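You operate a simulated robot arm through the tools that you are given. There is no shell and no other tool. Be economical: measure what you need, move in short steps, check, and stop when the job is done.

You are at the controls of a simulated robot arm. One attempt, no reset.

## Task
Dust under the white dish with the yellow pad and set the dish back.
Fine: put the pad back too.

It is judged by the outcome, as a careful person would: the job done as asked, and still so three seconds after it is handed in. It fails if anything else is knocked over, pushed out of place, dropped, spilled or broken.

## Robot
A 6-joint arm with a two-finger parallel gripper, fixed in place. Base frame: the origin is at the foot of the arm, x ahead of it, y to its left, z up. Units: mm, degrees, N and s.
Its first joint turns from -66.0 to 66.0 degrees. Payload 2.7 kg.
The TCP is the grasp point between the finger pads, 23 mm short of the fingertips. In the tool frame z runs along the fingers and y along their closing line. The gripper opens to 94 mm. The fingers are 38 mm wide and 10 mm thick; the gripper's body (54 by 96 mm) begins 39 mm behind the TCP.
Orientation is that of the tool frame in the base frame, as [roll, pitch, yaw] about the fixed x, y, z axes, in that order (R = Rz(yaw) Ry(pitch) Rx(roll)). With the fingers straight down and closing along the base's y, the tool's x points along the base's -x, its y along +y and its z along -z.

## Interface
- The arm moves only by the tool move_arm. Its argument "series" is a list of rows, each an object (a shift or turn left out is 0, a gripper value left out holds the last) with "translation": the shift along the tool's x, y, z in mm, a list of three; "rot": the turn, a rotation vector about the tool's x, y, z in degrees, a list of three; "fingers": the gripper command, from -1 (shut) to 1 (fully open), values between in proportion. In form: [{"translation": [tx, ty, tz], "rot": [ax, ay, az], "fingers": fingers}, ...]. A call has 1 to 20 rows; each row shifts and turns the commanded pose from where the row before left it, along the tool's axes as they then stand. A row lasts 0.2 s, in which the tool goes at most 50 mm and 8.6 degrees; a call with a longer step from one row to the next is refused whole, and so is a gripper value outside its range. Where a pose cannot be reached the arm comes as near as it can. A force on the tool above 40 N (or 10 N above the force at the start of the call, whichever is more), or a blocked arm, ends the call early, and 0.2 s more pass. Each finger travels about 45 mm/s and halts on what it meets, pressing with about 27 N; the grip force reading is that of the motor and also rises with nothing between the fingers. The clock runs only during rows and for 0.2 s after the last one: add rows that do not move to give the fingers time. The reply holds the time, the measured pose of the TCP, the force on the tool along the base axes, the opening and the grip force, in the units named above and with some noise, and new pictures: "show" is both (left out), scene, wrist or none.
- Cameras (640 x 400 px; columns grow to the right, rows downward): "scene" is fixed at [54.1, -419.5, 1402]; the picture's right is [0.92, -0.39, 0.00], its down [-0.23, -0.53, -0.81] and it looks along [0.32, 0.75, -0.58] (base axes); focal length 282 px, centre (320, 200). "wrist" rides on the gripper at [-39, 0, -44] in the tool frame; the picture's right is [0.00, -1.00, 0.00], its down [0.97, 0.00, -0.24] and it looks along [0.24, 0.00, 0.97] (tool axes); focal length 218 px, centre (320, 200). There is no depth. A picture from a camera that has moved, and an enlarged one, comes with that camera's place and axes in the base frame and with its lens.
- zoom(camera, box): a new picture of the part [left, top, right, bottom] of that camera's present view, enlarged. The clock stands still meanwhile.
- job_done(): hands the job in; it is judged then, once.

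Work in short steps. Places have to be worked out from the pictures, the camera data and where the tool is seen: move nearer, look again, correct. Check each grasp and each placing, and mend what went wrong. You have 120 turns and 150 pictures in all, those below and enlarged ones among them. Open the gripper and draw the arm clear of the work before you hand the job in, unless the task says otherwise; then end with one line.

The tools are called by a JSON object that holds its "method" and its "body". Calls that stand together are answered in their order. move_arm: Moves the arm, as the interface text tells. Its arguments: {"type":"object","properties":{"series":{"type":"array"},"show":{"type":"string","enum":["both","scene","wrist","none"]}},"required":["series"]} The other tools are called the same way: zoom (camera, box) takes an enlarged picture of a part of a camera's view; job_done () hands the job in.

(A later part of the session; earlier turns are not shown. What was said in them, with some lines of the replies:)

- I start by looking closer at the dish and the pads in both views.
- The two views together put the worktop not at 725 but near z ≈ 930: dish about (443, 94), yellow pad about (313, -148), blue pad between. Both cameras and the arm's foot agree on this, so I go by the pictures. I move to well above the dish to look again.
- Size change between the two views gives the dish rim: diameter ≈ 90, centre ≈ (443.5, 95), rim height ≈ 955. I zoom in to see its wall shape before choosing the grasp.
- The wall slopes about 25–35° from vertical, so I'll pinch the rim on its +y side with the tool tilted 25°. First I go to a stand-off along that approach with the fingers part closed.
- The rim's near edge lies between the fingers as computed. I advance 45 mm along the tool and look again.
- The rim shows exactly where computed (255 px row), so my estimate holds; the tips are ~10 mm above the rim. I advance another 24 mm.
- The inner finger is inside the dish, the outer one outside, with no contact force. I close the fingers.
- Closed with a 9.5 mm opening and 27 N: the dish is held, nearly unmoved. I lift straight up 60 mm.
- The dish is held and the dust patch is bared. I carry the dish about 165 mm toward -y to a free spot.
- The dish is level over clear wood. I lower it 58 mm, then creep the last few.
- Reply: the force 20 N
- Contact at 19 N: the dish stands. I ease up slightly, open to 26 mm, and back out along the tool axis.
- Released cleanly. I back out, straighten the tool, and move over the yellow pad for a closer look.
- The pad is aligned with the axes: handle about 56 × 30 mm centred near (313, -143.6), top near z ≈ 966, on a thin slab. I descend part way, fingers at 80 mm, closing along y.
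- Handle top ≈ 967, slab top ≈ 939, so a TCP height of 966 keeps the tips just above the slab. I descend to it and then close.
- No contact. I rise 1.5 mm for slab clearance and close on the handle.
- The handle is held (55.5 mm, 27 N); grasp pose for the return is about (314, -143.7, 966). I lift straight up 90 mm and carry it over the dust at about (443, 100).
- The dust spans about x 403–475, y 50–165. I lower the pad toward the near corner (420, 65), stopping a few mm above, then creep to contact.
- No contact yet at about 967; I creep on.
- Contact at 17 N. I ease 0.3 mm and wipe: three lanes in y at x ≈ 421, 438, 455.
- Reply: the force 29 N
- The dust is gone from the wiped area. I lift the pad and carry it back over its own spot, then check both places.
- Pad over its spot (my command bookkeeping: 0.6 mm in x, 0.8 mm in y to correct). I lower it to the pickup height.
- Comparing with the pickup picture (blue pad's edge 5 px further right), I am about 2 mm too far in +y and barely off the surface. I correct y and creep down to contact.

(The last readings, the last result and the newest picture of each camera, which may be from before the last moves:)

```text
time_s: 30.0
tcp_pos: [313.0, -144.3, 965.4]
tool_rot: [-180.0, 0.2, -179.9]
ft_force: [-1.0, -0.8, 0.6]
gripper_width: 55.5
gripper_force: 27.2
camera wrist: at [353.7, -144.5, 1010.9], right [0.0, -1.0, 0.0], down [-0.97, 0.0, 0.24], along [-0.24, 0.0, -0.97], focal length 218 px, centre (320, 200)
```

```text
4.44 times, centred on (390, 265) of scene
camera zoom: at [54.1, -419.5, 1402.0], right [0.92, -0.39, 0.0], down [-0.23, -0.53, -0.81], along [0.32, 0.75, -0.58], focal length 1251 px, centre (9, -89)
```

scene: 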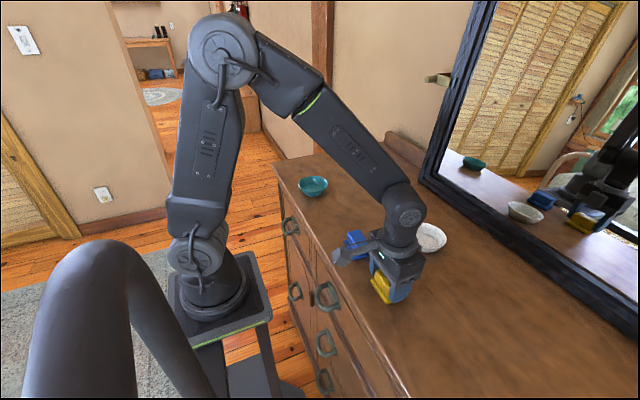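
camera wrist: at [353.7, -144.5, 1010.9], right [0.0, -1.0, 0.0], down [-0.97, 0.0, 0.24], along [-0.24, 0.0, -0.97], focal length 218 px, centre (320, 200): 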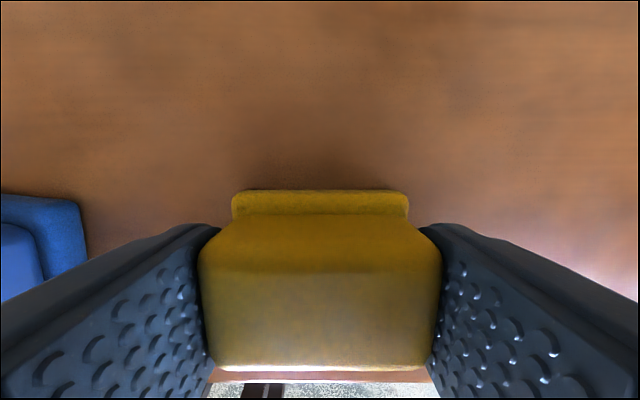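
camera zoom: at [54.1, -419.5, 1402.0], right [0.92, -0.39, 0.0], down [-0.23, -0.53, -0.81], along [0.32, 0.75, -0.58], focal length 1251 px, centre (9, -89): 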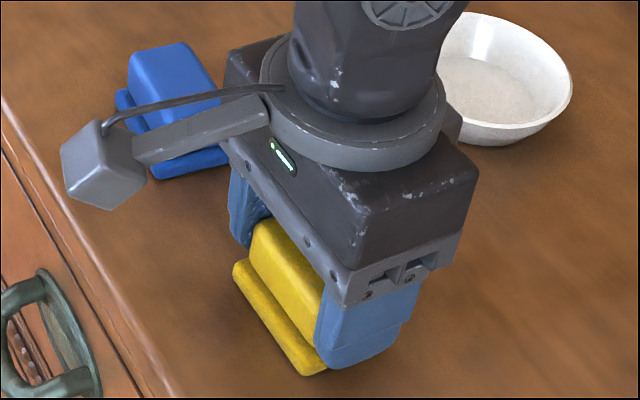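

Now about 1.2 mm too far the other way; I nudge back and continue to contact.

{"method": "move_arm", "body": {"series": [{"translation": [0.6, 1.2, 0]}, {"translation": [0, 0, 0.6]}, {"translation": [0, 0, 0.6]}, {}], "show": "wrist"}}

```text
time_s: 31.0
tcp_pos: [313.4, -143.3, 965.1]
tool_rot: [-180.0, 0.2, -179.9]
ft_force: [-3.1, -0.5, 15.9]
gripper_width: 55.1
gripper_force: 27.1
camera wrist: at [353.2, -143.3, 1010.8], right [0.0, -1.0, 0.0], down [-0.97, 0.0, 0.24], along [-0.24, 0.0, -0.97], focal length 218 px, centre (320, 200)
```

wrist: 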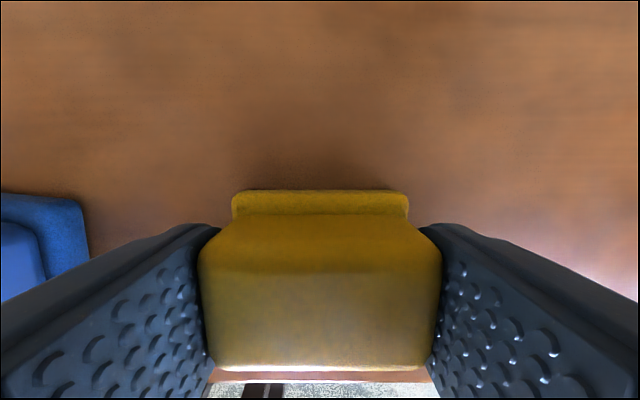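

The pad rests at 16 N and the picture matches the pickup one. I ease up, open to 80 mm and rise.

{"method": "move_arm", "body": {"series": [{"translation": [0, 0, -0.6]}, {"fingers": 0.3}, {"fingers": 0.5}, {"fingers": 0.7}, {}, {"translation": [0, 0, -20]}, {"translation": [0, 0, -40]}, {"translation": [-9, 0, -30]}, {}]}}

{"method": "zoom", "body": {"camera": "scene", "box": [350, 250, 430, 310]}}

```text
time_s: 33.0
tcp_pos: [321.2, -142.7, 1056.5]
tool_rot: [-179.9, 0.1, -179.9]
ft_force: [-0.2, 0.2, 0.1]
gripper_width: 79.7
gripper_force: 0.0
camera wrist: at [361.4, -142.5, 1101.5], right [0.0, -1.0, 0.0], down [-0.97, 0.0, 0.24], along [-0.24, 0.0, -0.97], focal length 218 px, centre (320, 200)
```

scene: 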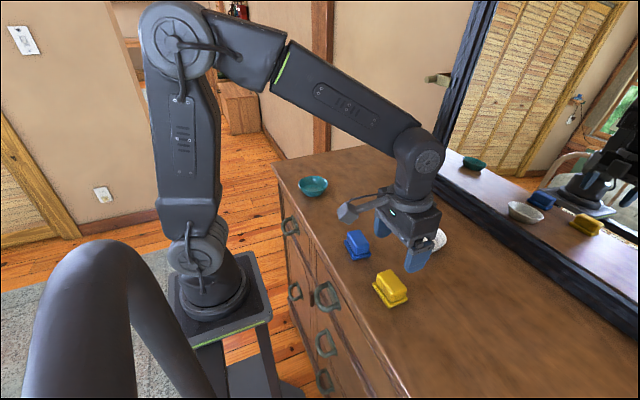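
wrist: 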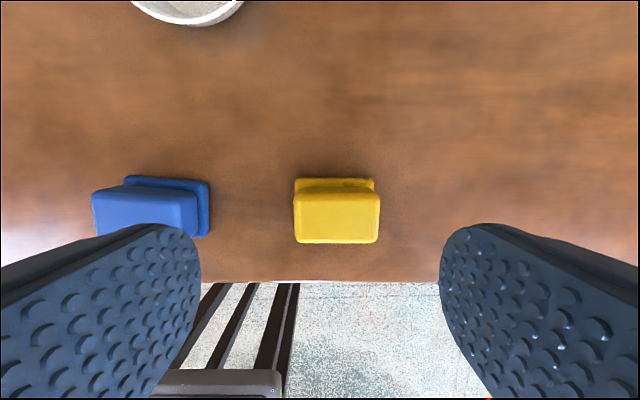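

```text
6.67 times, centred on (390, 280) of scene
camera zoom: at [54.1, -419.5, 1402.0], right [0.92, -0.39, 0.0], down [-0.23, -0.53, -0.81], along [0.32, 0.75, -0.58], focal length 1877 px, centre (-147, -333)
```

zoom: 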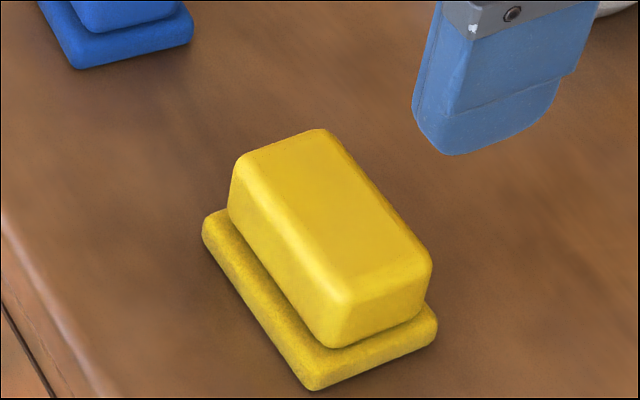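

The pad moved with a finger as it opened: it now sits about 10 mm toward -y of its place. I measure it closely to mend that.

{"method": "zoom", "body": {"camera": "wrist", "box": [280, 165, 400, 255]}}

```text
4.44 times, centred on (340, 210) of wrist
camera zoom: at [361.4, -142.5, 1101.5], right [0.0, -1.0, 0.0], down [-0.97, 0.0, 0.24], along [-0.24, 0.0, -0.97], focal length 970 px, centre (231, 156)
```

zoom: 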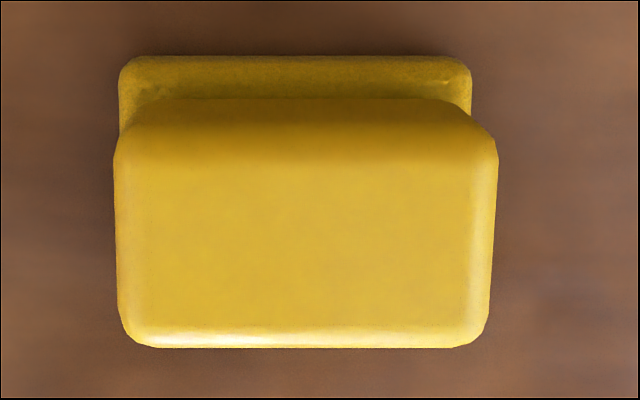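

The pad is at y ≈ -153.3 (should be -143.6), square and right in x. I go down over it again, holding 1–2 mm higher this time, and regrip.

{"method": "move_arm", "body": {"series": [{"translation": [4, -5.3, 25]}, {"translation": [4, -5.2, 25]}, {"translation": [0, 0, 25]}, {"translation": [0, 0, 13.5]}, {}], "show": "wrist"}}

```text
time_s: 34.2
tcp_pos: [315.0, -154.0, 966.0]
tool_rot: [-180.0, 0.1, -179.9]
ft_force: [-0.2, -0.4, -0.6]
gripper_width: 79.8
gripper_force: 0.1
camera wrist: at [354.2, -153.8, 1010.9], right [0.0, -1.0, 0.0], down [-0.97, 0.0, 0.24], along [-0.24, 0.0, -0.97], focal length 218 px, centre (320, 200)
```

wrist: 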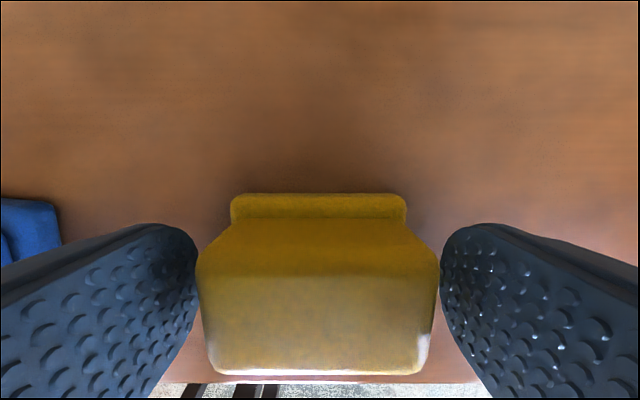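

Centred over it. I rise 2 mm, grip, lift 4 mm and shift +10 mm in y.

{"method": "move_arm", "body": {"series": [{"translation": [0, 0, -2], "fingers": 0.4}, {"fingers": 0.2}, {"fingers": 0}, {"fingers": -0.3}, {}, {"translation": [0, 0, -4]}, {"translation": [0, 5, 0]}, {"translation": [0, 5.2, 0]}, {"translation": [0, 0, 3]}, {}], "show": "wrist"}}

{"method": "zoom", "body": {"camera": "scene", "box": [350, 250, 430, 310]}}

```text
time_s: 36.4
tcp_pos: [313.3, -143.7, 968.5]
tool_rot: [180.0, 0.1, -180.0]
ft_force: [-0.6, -0.2, -0.9]
gripper_width: 55.2
gripper_force: 26.6
camera wrist: at [353.7, -143.2, 1014.8], right [0.0, -1.0, 0.0], down [-0.97, 0.0, 0.24], along [-0.24, 0.0, -0.97], focal length 218 px, centre (320, 200)
```

wrist: 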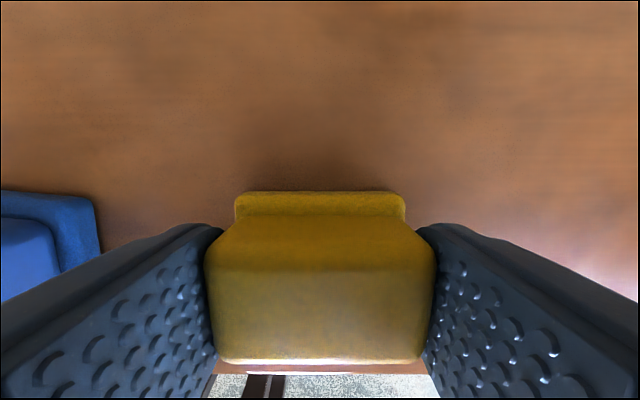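

```text
6.67 times, centred on (390, 280) of scene
camera zoom: at [54.1, -419.5, 1402.0], right [0.92, -0.39, 0.0], down [-0.23, -0.53, -0.81], along [0.32, 0.75, -0.58], focal length 1877 px, centre (-147, -333)
```

zoom: 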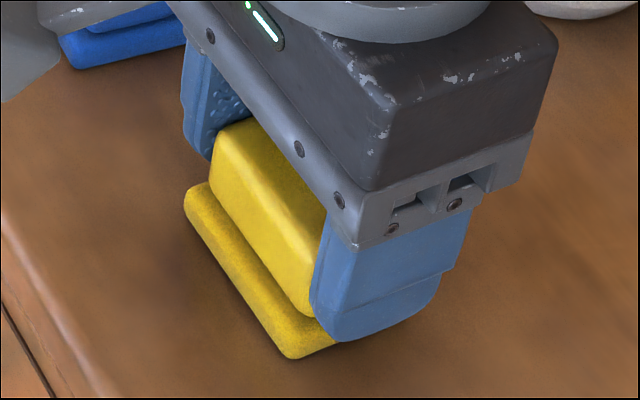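

With 1 mm left to lower, the slab's corners match the original picture. I creep down to contact.

{"method": "move_arm", "body": {"series": [{"translation": [0, 0, 0.6]}, {"translation": [0, 0, 0.5]}, {}], "show": "none"}}

```text
time_s: 37.2
tcp_pos: [314.2, -143.1, 968.4]
tool_rot: [-180.0, 0.1, -179.9]
ft_force: [-1.0, -1.0, -0.5]
gripper_width: 55.5
gripper_force: 26.8
```

{"method": "move_arm", "body": {"series": [{"translation": [0, 0, 0.4]}, {"translation": [0, 0, 0.4]}, {}], "show": "none"}}

```text
time_s: 38.0
tcp_pos: [314.4, -145.3, 968.2]
tool_rot: [-180.0, 0.1, -179.9]
ft_force: [-5.5, 4.9, 19.6]
gripper_width: 55.1
gripper_force: 27.7
```

Contact at 20 N. I ease up to unload it and open just a little, slowly, then check.

{"method": "move_arm", "body": {"series": [{"translation": [0, 0, -0.5]}, {}, {"fingers": 0.22}, {"fingers": 0.28}, {}], "show": "wrist"}}

{"method": "zoom", "body": {"camera": "scene", "box": [350, 250, 430, 310]}}

```text
time_s: 39.2
tcp_pos: [314.8, -145.1, 967.2]
tool_rot: [179.9, 0.1, -179.9]
ft_force: [-0.2, 0.1, 0.6]
gripper_width: 60.2
gripper_force: 0.0
camera wrist: at [354.1, -143.8, 1013.0], right [0.0, -1.0, 0.0], down [-0.97, 0.0, 0.24], along [-0.24, 0.0, -0.97], focal length 218 px, centre (320, 200)
```

wrist: 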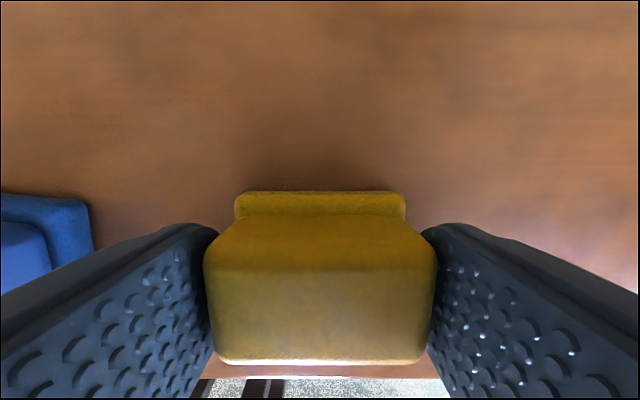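

```text
6.67 times, centred on (390, 280) of scene
camera zoom: at [54.1, -419.5, 1402.0], right [0.92, -0.39, 0.0], down [-0.23, -0.53, -0.81], along [0.32, 0.75, -0.58], focal length 1877 px, centre (-147, -333)
```

zoom: 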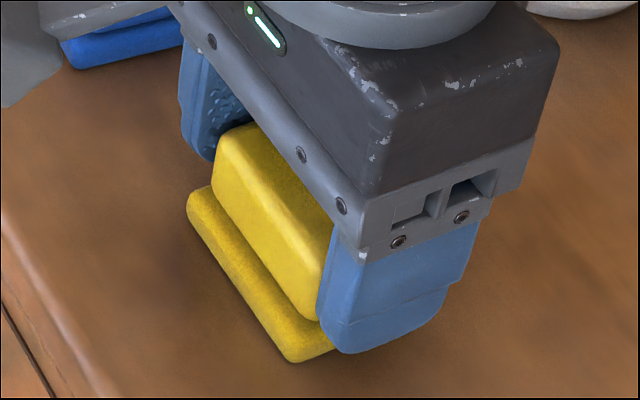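

The pad stays in place (corners within a pixel or three). I rise with the fingers just clear, then open further above it.

{"method": "move_arm", "body": {"series": [{"translation": [0, 0, -3], "fingers": 0.3}, {"translation": [0, 0, -10], "fingers": 0.4}, {"translation": [0, 0, -25], "fingers": 0.5}, {"translation": [0, 0, -40]}, {}]}}

{"method": "zoom", "body": {"camera": "scene", "box": [350, 250, 430, 310]}}

```text
time_s: 40.4
tcp_pos: [313.4, -143.4, 1049.0]
tool_rot: [179.9, 0.1, -179.8]
ft_force: [-0.1, 0.7, -1.1]
gripper_width: 70.5
gripper_force: 0.0
camera wrist: at [353.3, -143.0, 1092.8], right [0.0, -1.0, 0.0], down [-0.97, 0.0, 0.24], along [-0.24, 0.0, -0.97], focal length 218 px, centre (320, 200)
```

scene: 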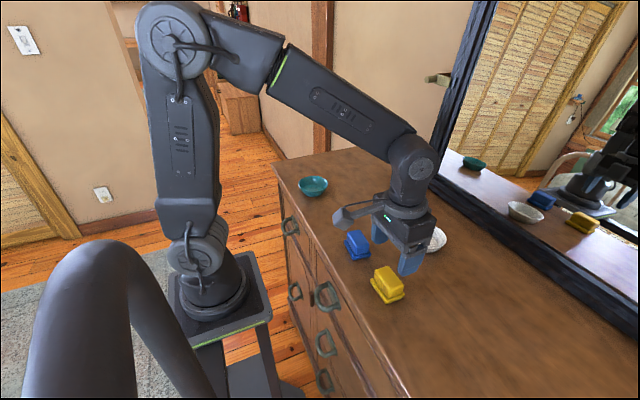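
wrist: 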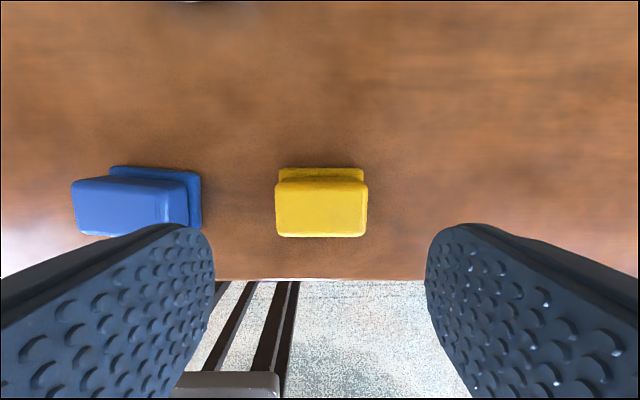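

```text
6.67 times, centred on (390, 280) of scene
camera zoom: at [54.1, -419.5, 1402.0], right [0.92, -0.39, 0.0], down [-0.23, -0.53, -0.81], along [0.32, 0.75, -0.58], focal length 1877 px, centre (-147, -333)
```

zoom: 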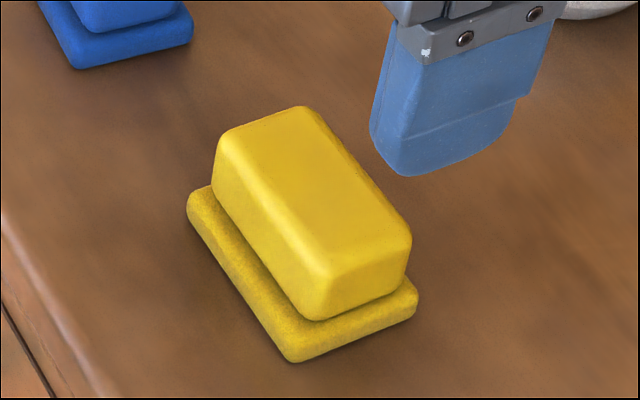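

The pad is back in its place to within a pixel. Next I return to the stand-off for the dish grasp, tilted 25° as before.

{"method": "move_arm", "body": {"series": [{"translation": [-31.9, 29.6, 0], "fingers": -0.45}, {"translation": [-31.9, 29.6, 0]}, {"translation": [-31.9, 29.6, 0]}, {"translation": [-31.9, 29.6, 0]}, {"translation": [-31.9, 29.8, 23]}, {"rot": [8.33, 0, 0]}, {"rot": [8.33, 0, 0]}, {"rot": [8.34, 0, 0]}, {}]}}

{"method": "zoom", "body": {"camera": "scene", "box": [330, 120, 490, 260]}}

```text
time_s: 42.4
tcp_pos: [473.5, 4.1, 1023.2]
tool_rot: [-154.8, 0.0, -180.0]
ft_force: [0.2, -0.5, 0.3]
gripper_width: 25.7
gripper_force: 0.1
camera wrist: at [513.4, 23.7, 1064.5], right [0.0, -0.91, 0.42], down [-0.97, 0.1, 0.22], along [-0.24, -0.41, -0.88], focal length 218 px, centre (320, 200)
```

scene: 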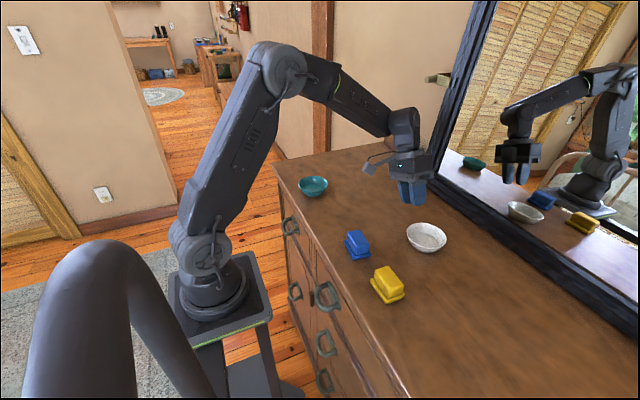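
wrist: 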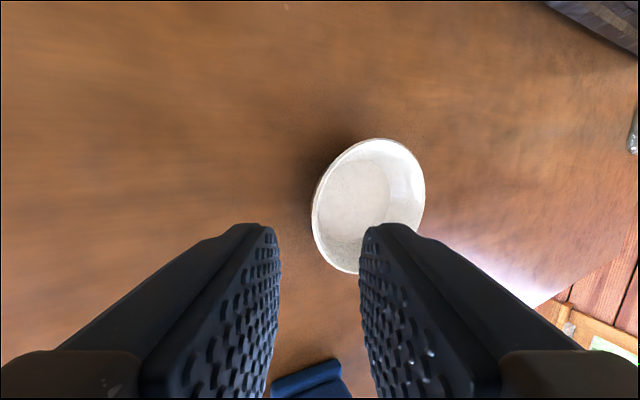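

```text
2.86 times, centred on (410, 190) of scene
camera zoom: at [54.2, -419.5, 1402.0], right [0.92, -0.39, 0.0], down [-0.23, -0.53, -0.81], along [0.32, 0.75, -0.58], focal length 804 px, centre (63, 229)
```

zoom: 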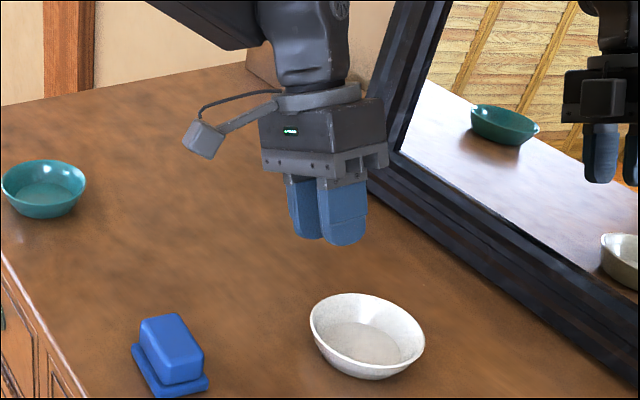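

The dusted area is clean. The view matches the earlier stand-off picture; I advance 67 mm along the tool to the recorded grasp pose.

{"method": "move_arm", "body": {"series": [{"translation": [0, 0, 25]}, {"translation": [0, 0, 25]}, {"translation": [0, 0, 12]}, {"translation": [0, 0, 5]}, {}], "show": "wrist"}}

```text
time_s: 43.6
tcp_pos: [472.5, -22.9, 962.3]
tool_rot: [-155.0, 0.1, -179.9]
ft_force: [0.8, 0.0, -0.5]
gripper_width: 25.7
gripper_force: 0.0
camera wrist: at [513.1, -4.6, 1003.7], right [0.0, -0.91, 0.42], down [-0.97, 0.1, 0.22], along [-0.24, -0.41, -0.88], focal length 218 px, centre (320, 200)
```

wrist: 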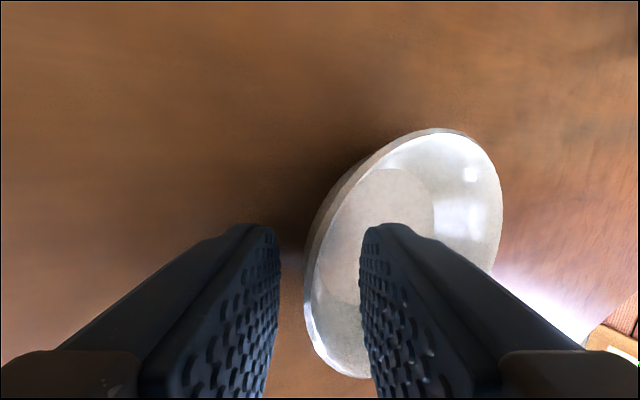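

The view is the same as at release, so I close on the rim and lift 60 mm.

{"method": "move_arm", "body": {"series": [{"fingers": -0.7}, {"fingers": -0.85}, {"fingers": -1}, {}, {}, {"translation": [0, -4.2, -9.1]}, {"translation": [0, -8.5, -18.1]}, {"translation": [0, -12.7, -27.2]}, {}]}}

```text
time_s: 45.6
tcp_pos: [472.2, -24.3, 1021.4]
tool_rot: [-155.0, 0.0, 180.0]
ft_force: [0.7, -0.2, -0.5]
gripper_width: 9.5
gripper_force: 26.9
camera wrist: at [512.1, -5.2, 1063.1], right [0.0, -0.91, 0.42], down [-0.97, 0.1, 0.22], along [-0.24, -0.41, -0.88], focal length 218 px, centre (320, 200)
```

scene: 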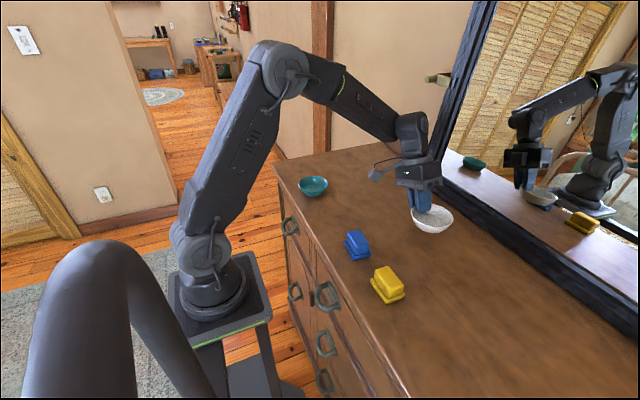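
wrist: 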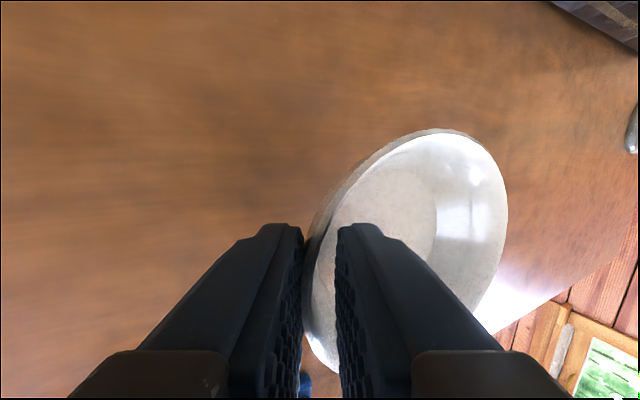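

Held just as before. I carry it back 164 mm in +y and 29 mm in -x, then lower most of the way for comparison with the original picture.

{"method": "move_arm", "body": {"series": [{"translation": [7.2, 37.1, -17.3]}, {"translation": [7.2, 37.1, -17.3]}, {"translation": [7.2, 37.1, -17.3]}, {"translation": [7.2, 37.1, -17.3]}, {"translation": [0, 10.6, 22.6]}, {"translation": [0, 10.6, 22.6]}, {"translation": [0, 2.1, 4.5]}, {}], "show": "none"}}

{"method": "zoom", "body": {"camera": "scene", "box": [330, 140, 430, 225]}}

```text
time_s: 47.4
tcp_pos: [444.6, 140.8, 968.2]
tool_rot: [-155.1, 0.0, -179.9]
ft_force: [-0.2, -0.1, -1.8]
gripper_width: 9.8
gripper_force: 26.4
```

```text
4.71 times, centred on (380, 182) of scene
camera zoom: at [54.2, -419.5, 1402.0], right [0.92, -0.39, 0.0], down [-0.23, -0.53, -0.81], along [0.32, 0.75, -0.58], focal length 1325 px, centre (38, 282)
```

zoom: 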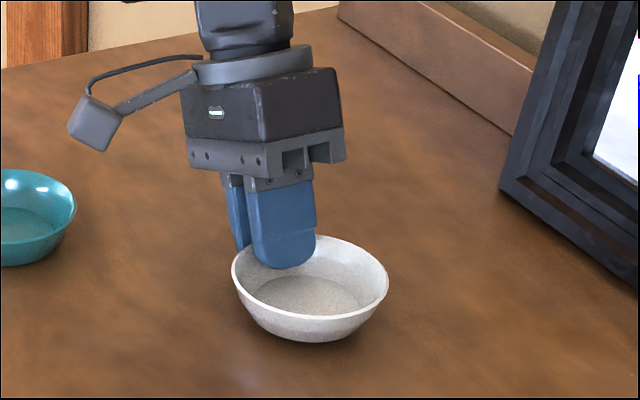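

Against the original picture the dish is about 3 mm too far in +x and 2 mm in +y (besides 5 mm height). I correct and lower further.

{"method": "move_arm", "body": {"series": [{"translation": [2.5, -1.8, 0.85]}, {"translation": [0, 0.85, 1.8]}, {"translation": [0, 0.85, 1.8]}, {}], "show": "none"}}

{"method": "zoom", "body": {"camera": "scene", "box": [330, 140, 430, 225]}}

```text
time_s: 48.4
tcp_pos: [440.3, 137.2, 962.9]
tool_rot: [-155.0, 0.2, -179.8]
ft_force: [-0.5, -0.6, -0.8]
gripper_width: 9.7
gripper_force: 27.3
```

```text
4.71 times, centred on (380, 182) of scene
camera zoom: at [54.2, -419.5, 1402.0], right [0.92, -0.39, 0.0], down [-0.23, -0.53, -0.81], along [0.32, 0.75, -0.58], focal length 1325 px, centre (38, 282)
```

zoom: 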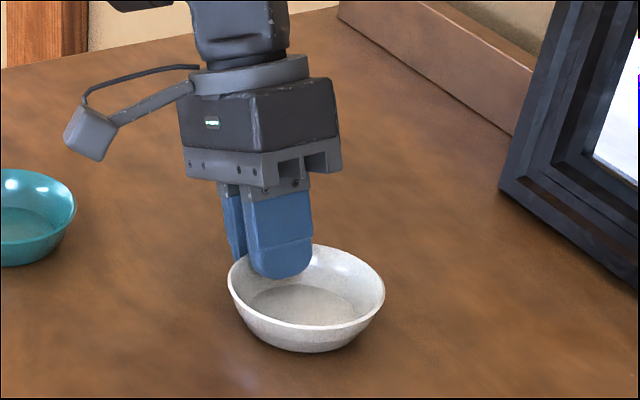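

Now within a pixel or two of the original, with about 1 mm left to lower. I creep to contact.

{"method": "move_arm", "body": {"series": [{"translation": [0, 0.25, 0.55]}, {"translation": [0, 0.25, 0.55]}, {}], "show": "none"}}

```text
time_s: 49.2
tcp_pos: [442.2, 137.4, 962.2]
tool_rot: [-155.1, 0.1, -179.9]
ft_force: [-1.9, -0.1, 4.2]
gripper_width: 9.3
gripper_force: 27.3
```

Light contact (4 N). I open carefully to 26 mm, one small step at a time.

{"method": "move_arm", "body": {"series": [{"fingers": -0.75}, {"fingers": -0.6}, {"fingers": -0.45}, {}], "show": "wrist"}}

{"method": "zoom", "body": {"camera": "scene", "box": [330, 140, 430, 225]}}

```text
time_s: 50.2
tcp_pos: [442.1, 136.9, 962.7]
tool_rot: [-154.9, 0.0, -180.0]
ft_force: [-0.3, 1.2, -0.2]
gripper_width: 25.8
gripper_force: 0.0
camera wrist: at [481.5, 156.6, 1003.6], right [0.0, -0.91, 0.42], down [-0.97, 0.1, 0.22], along [-0.24, -0.41, -0.88], focal length 218 px, centre (320, 200)
```

wrist: 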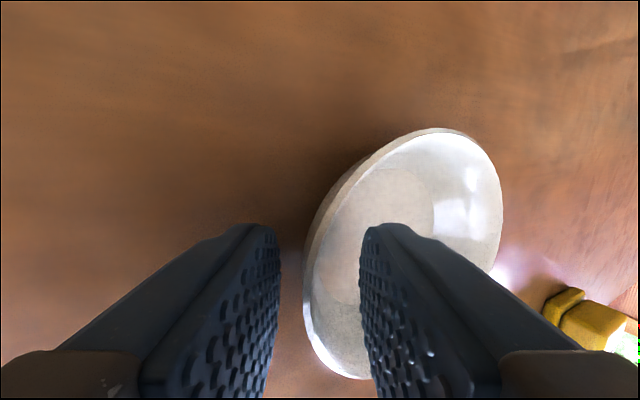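

```text
4.71 times, centred on (380, 182) of scene
camera zoom: at [54.1, -419.5, 1402.0], right [0.92, -0.39, 0.0], down [-0.23, -0.53, -0.81], along [0.32, 0.75, -0.58], focal length 1325 px, centre (38, 282)
```

zoom: 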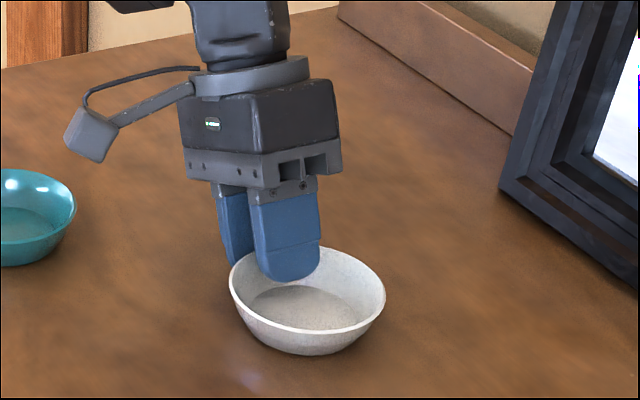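

The dish stands free within about 1 mm of its old place. I back out along the tool, straighten and rise clear, then check everything.

{"method": "move_arm", "body": {"series": [{"translation": [0, 0, -20]}, {"translation": [0, 0, -30]}, {"translation": [0, 0, -30]}, {"rot": [-8.33, 0, 0]}, {"rot": [-8.33, 0, 0]}, {"rot": [-8.34, 0, 0], "fingers": 1}, {"translation": [0, -25, -40]}, {"translation": [0, -25, -40]}, {"translation": [0, -25, -40]}, {"translation": [0, -25, -40]}, {}]}}

{"method": "zoom", "body": {"camera": "scene", "box": [280, 160, 440, 310]}}

{"method": "zoom", "body": {"camera": "scene", "box": [340, 175, 420, 225]}}

```text
time_s: 52.6
tcp_pos: [439.7, 68.7, 1193.4]
tool_rot: [180.0, 0.1, -180.0]
ft_force: [0.5, -0.2, 1.0]
gripper_width: 93.7
gripper_force: 0.1
camera wrist: at [480.0, 69.2, 1239.4], right [0.0, -1.0, 0.0], down [-0.97, 0.0, 0.24], along [-0.24, 0.0, -0.97], focal length 218 px, centre (320, 200)
```

scene: 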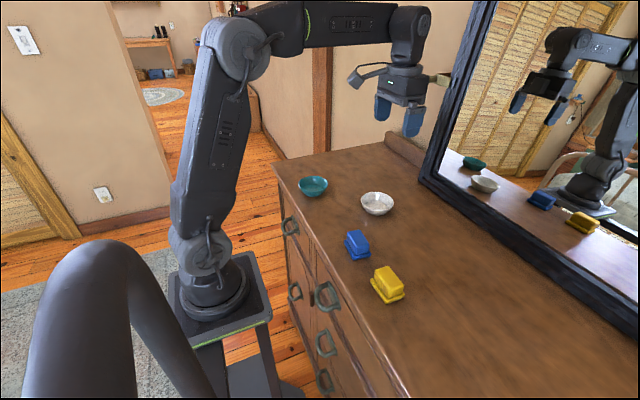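
wrist: 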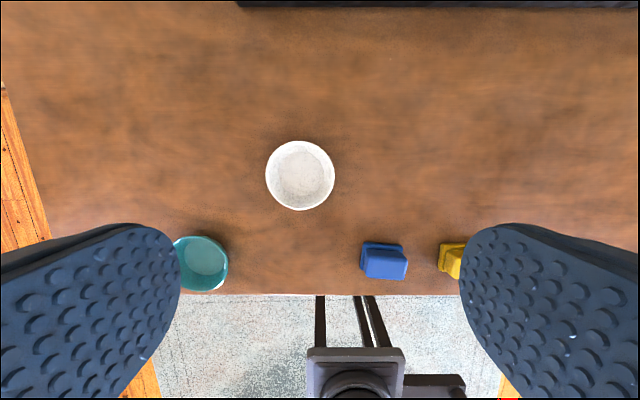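

```text
2.67 times, centred on (360, 235) of scene
camera zoom: at [54.1, -419.5, 1402.0], right [0.92, -0.39, 0.0], down [-0.23, -0.53, -0.81], along [0.32, 0.75, -0.58], focal length 751 px, centre (213, 107)
```

zoom: 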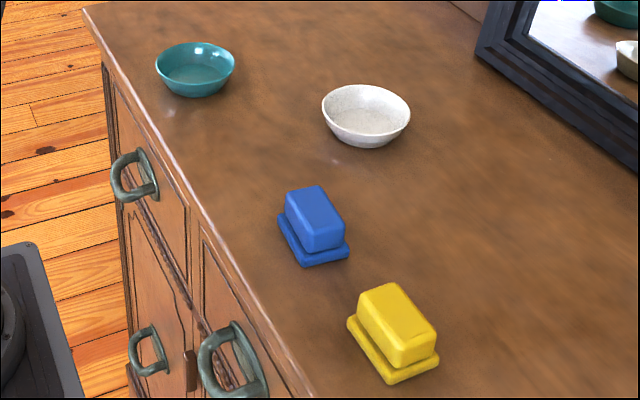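

```text
8.00 times, centred on (380, 200) of scene
camera zoom: at [54.1, -419.5, 1402.0], right [0.92, -0.39, 0.0], down [-0.23, -0.53, -0.81], along [0.32, 0.75, -0.58], focal length 2252 px, centre (-160, 200)
```

zoom: 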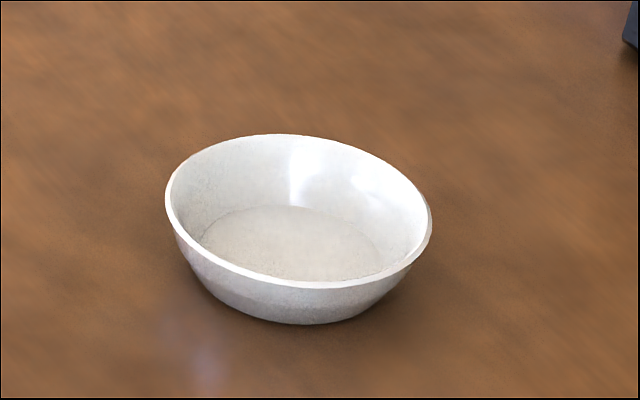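

The dust is gone, the dish and both pads show in their original places to about a pixel, nothing else has moved, and the arm is clear with the gripper open. I hand it in.

{"method": "job_done", "body": {}}

```text
The job is handed in.
```

I wiped away the dust under the white dish with the yellow pad, then set the dish and the pad back within about 1 mm of where they were. When I first let go of the pad it slid about 10 mm, so I picked it up again and put it right.
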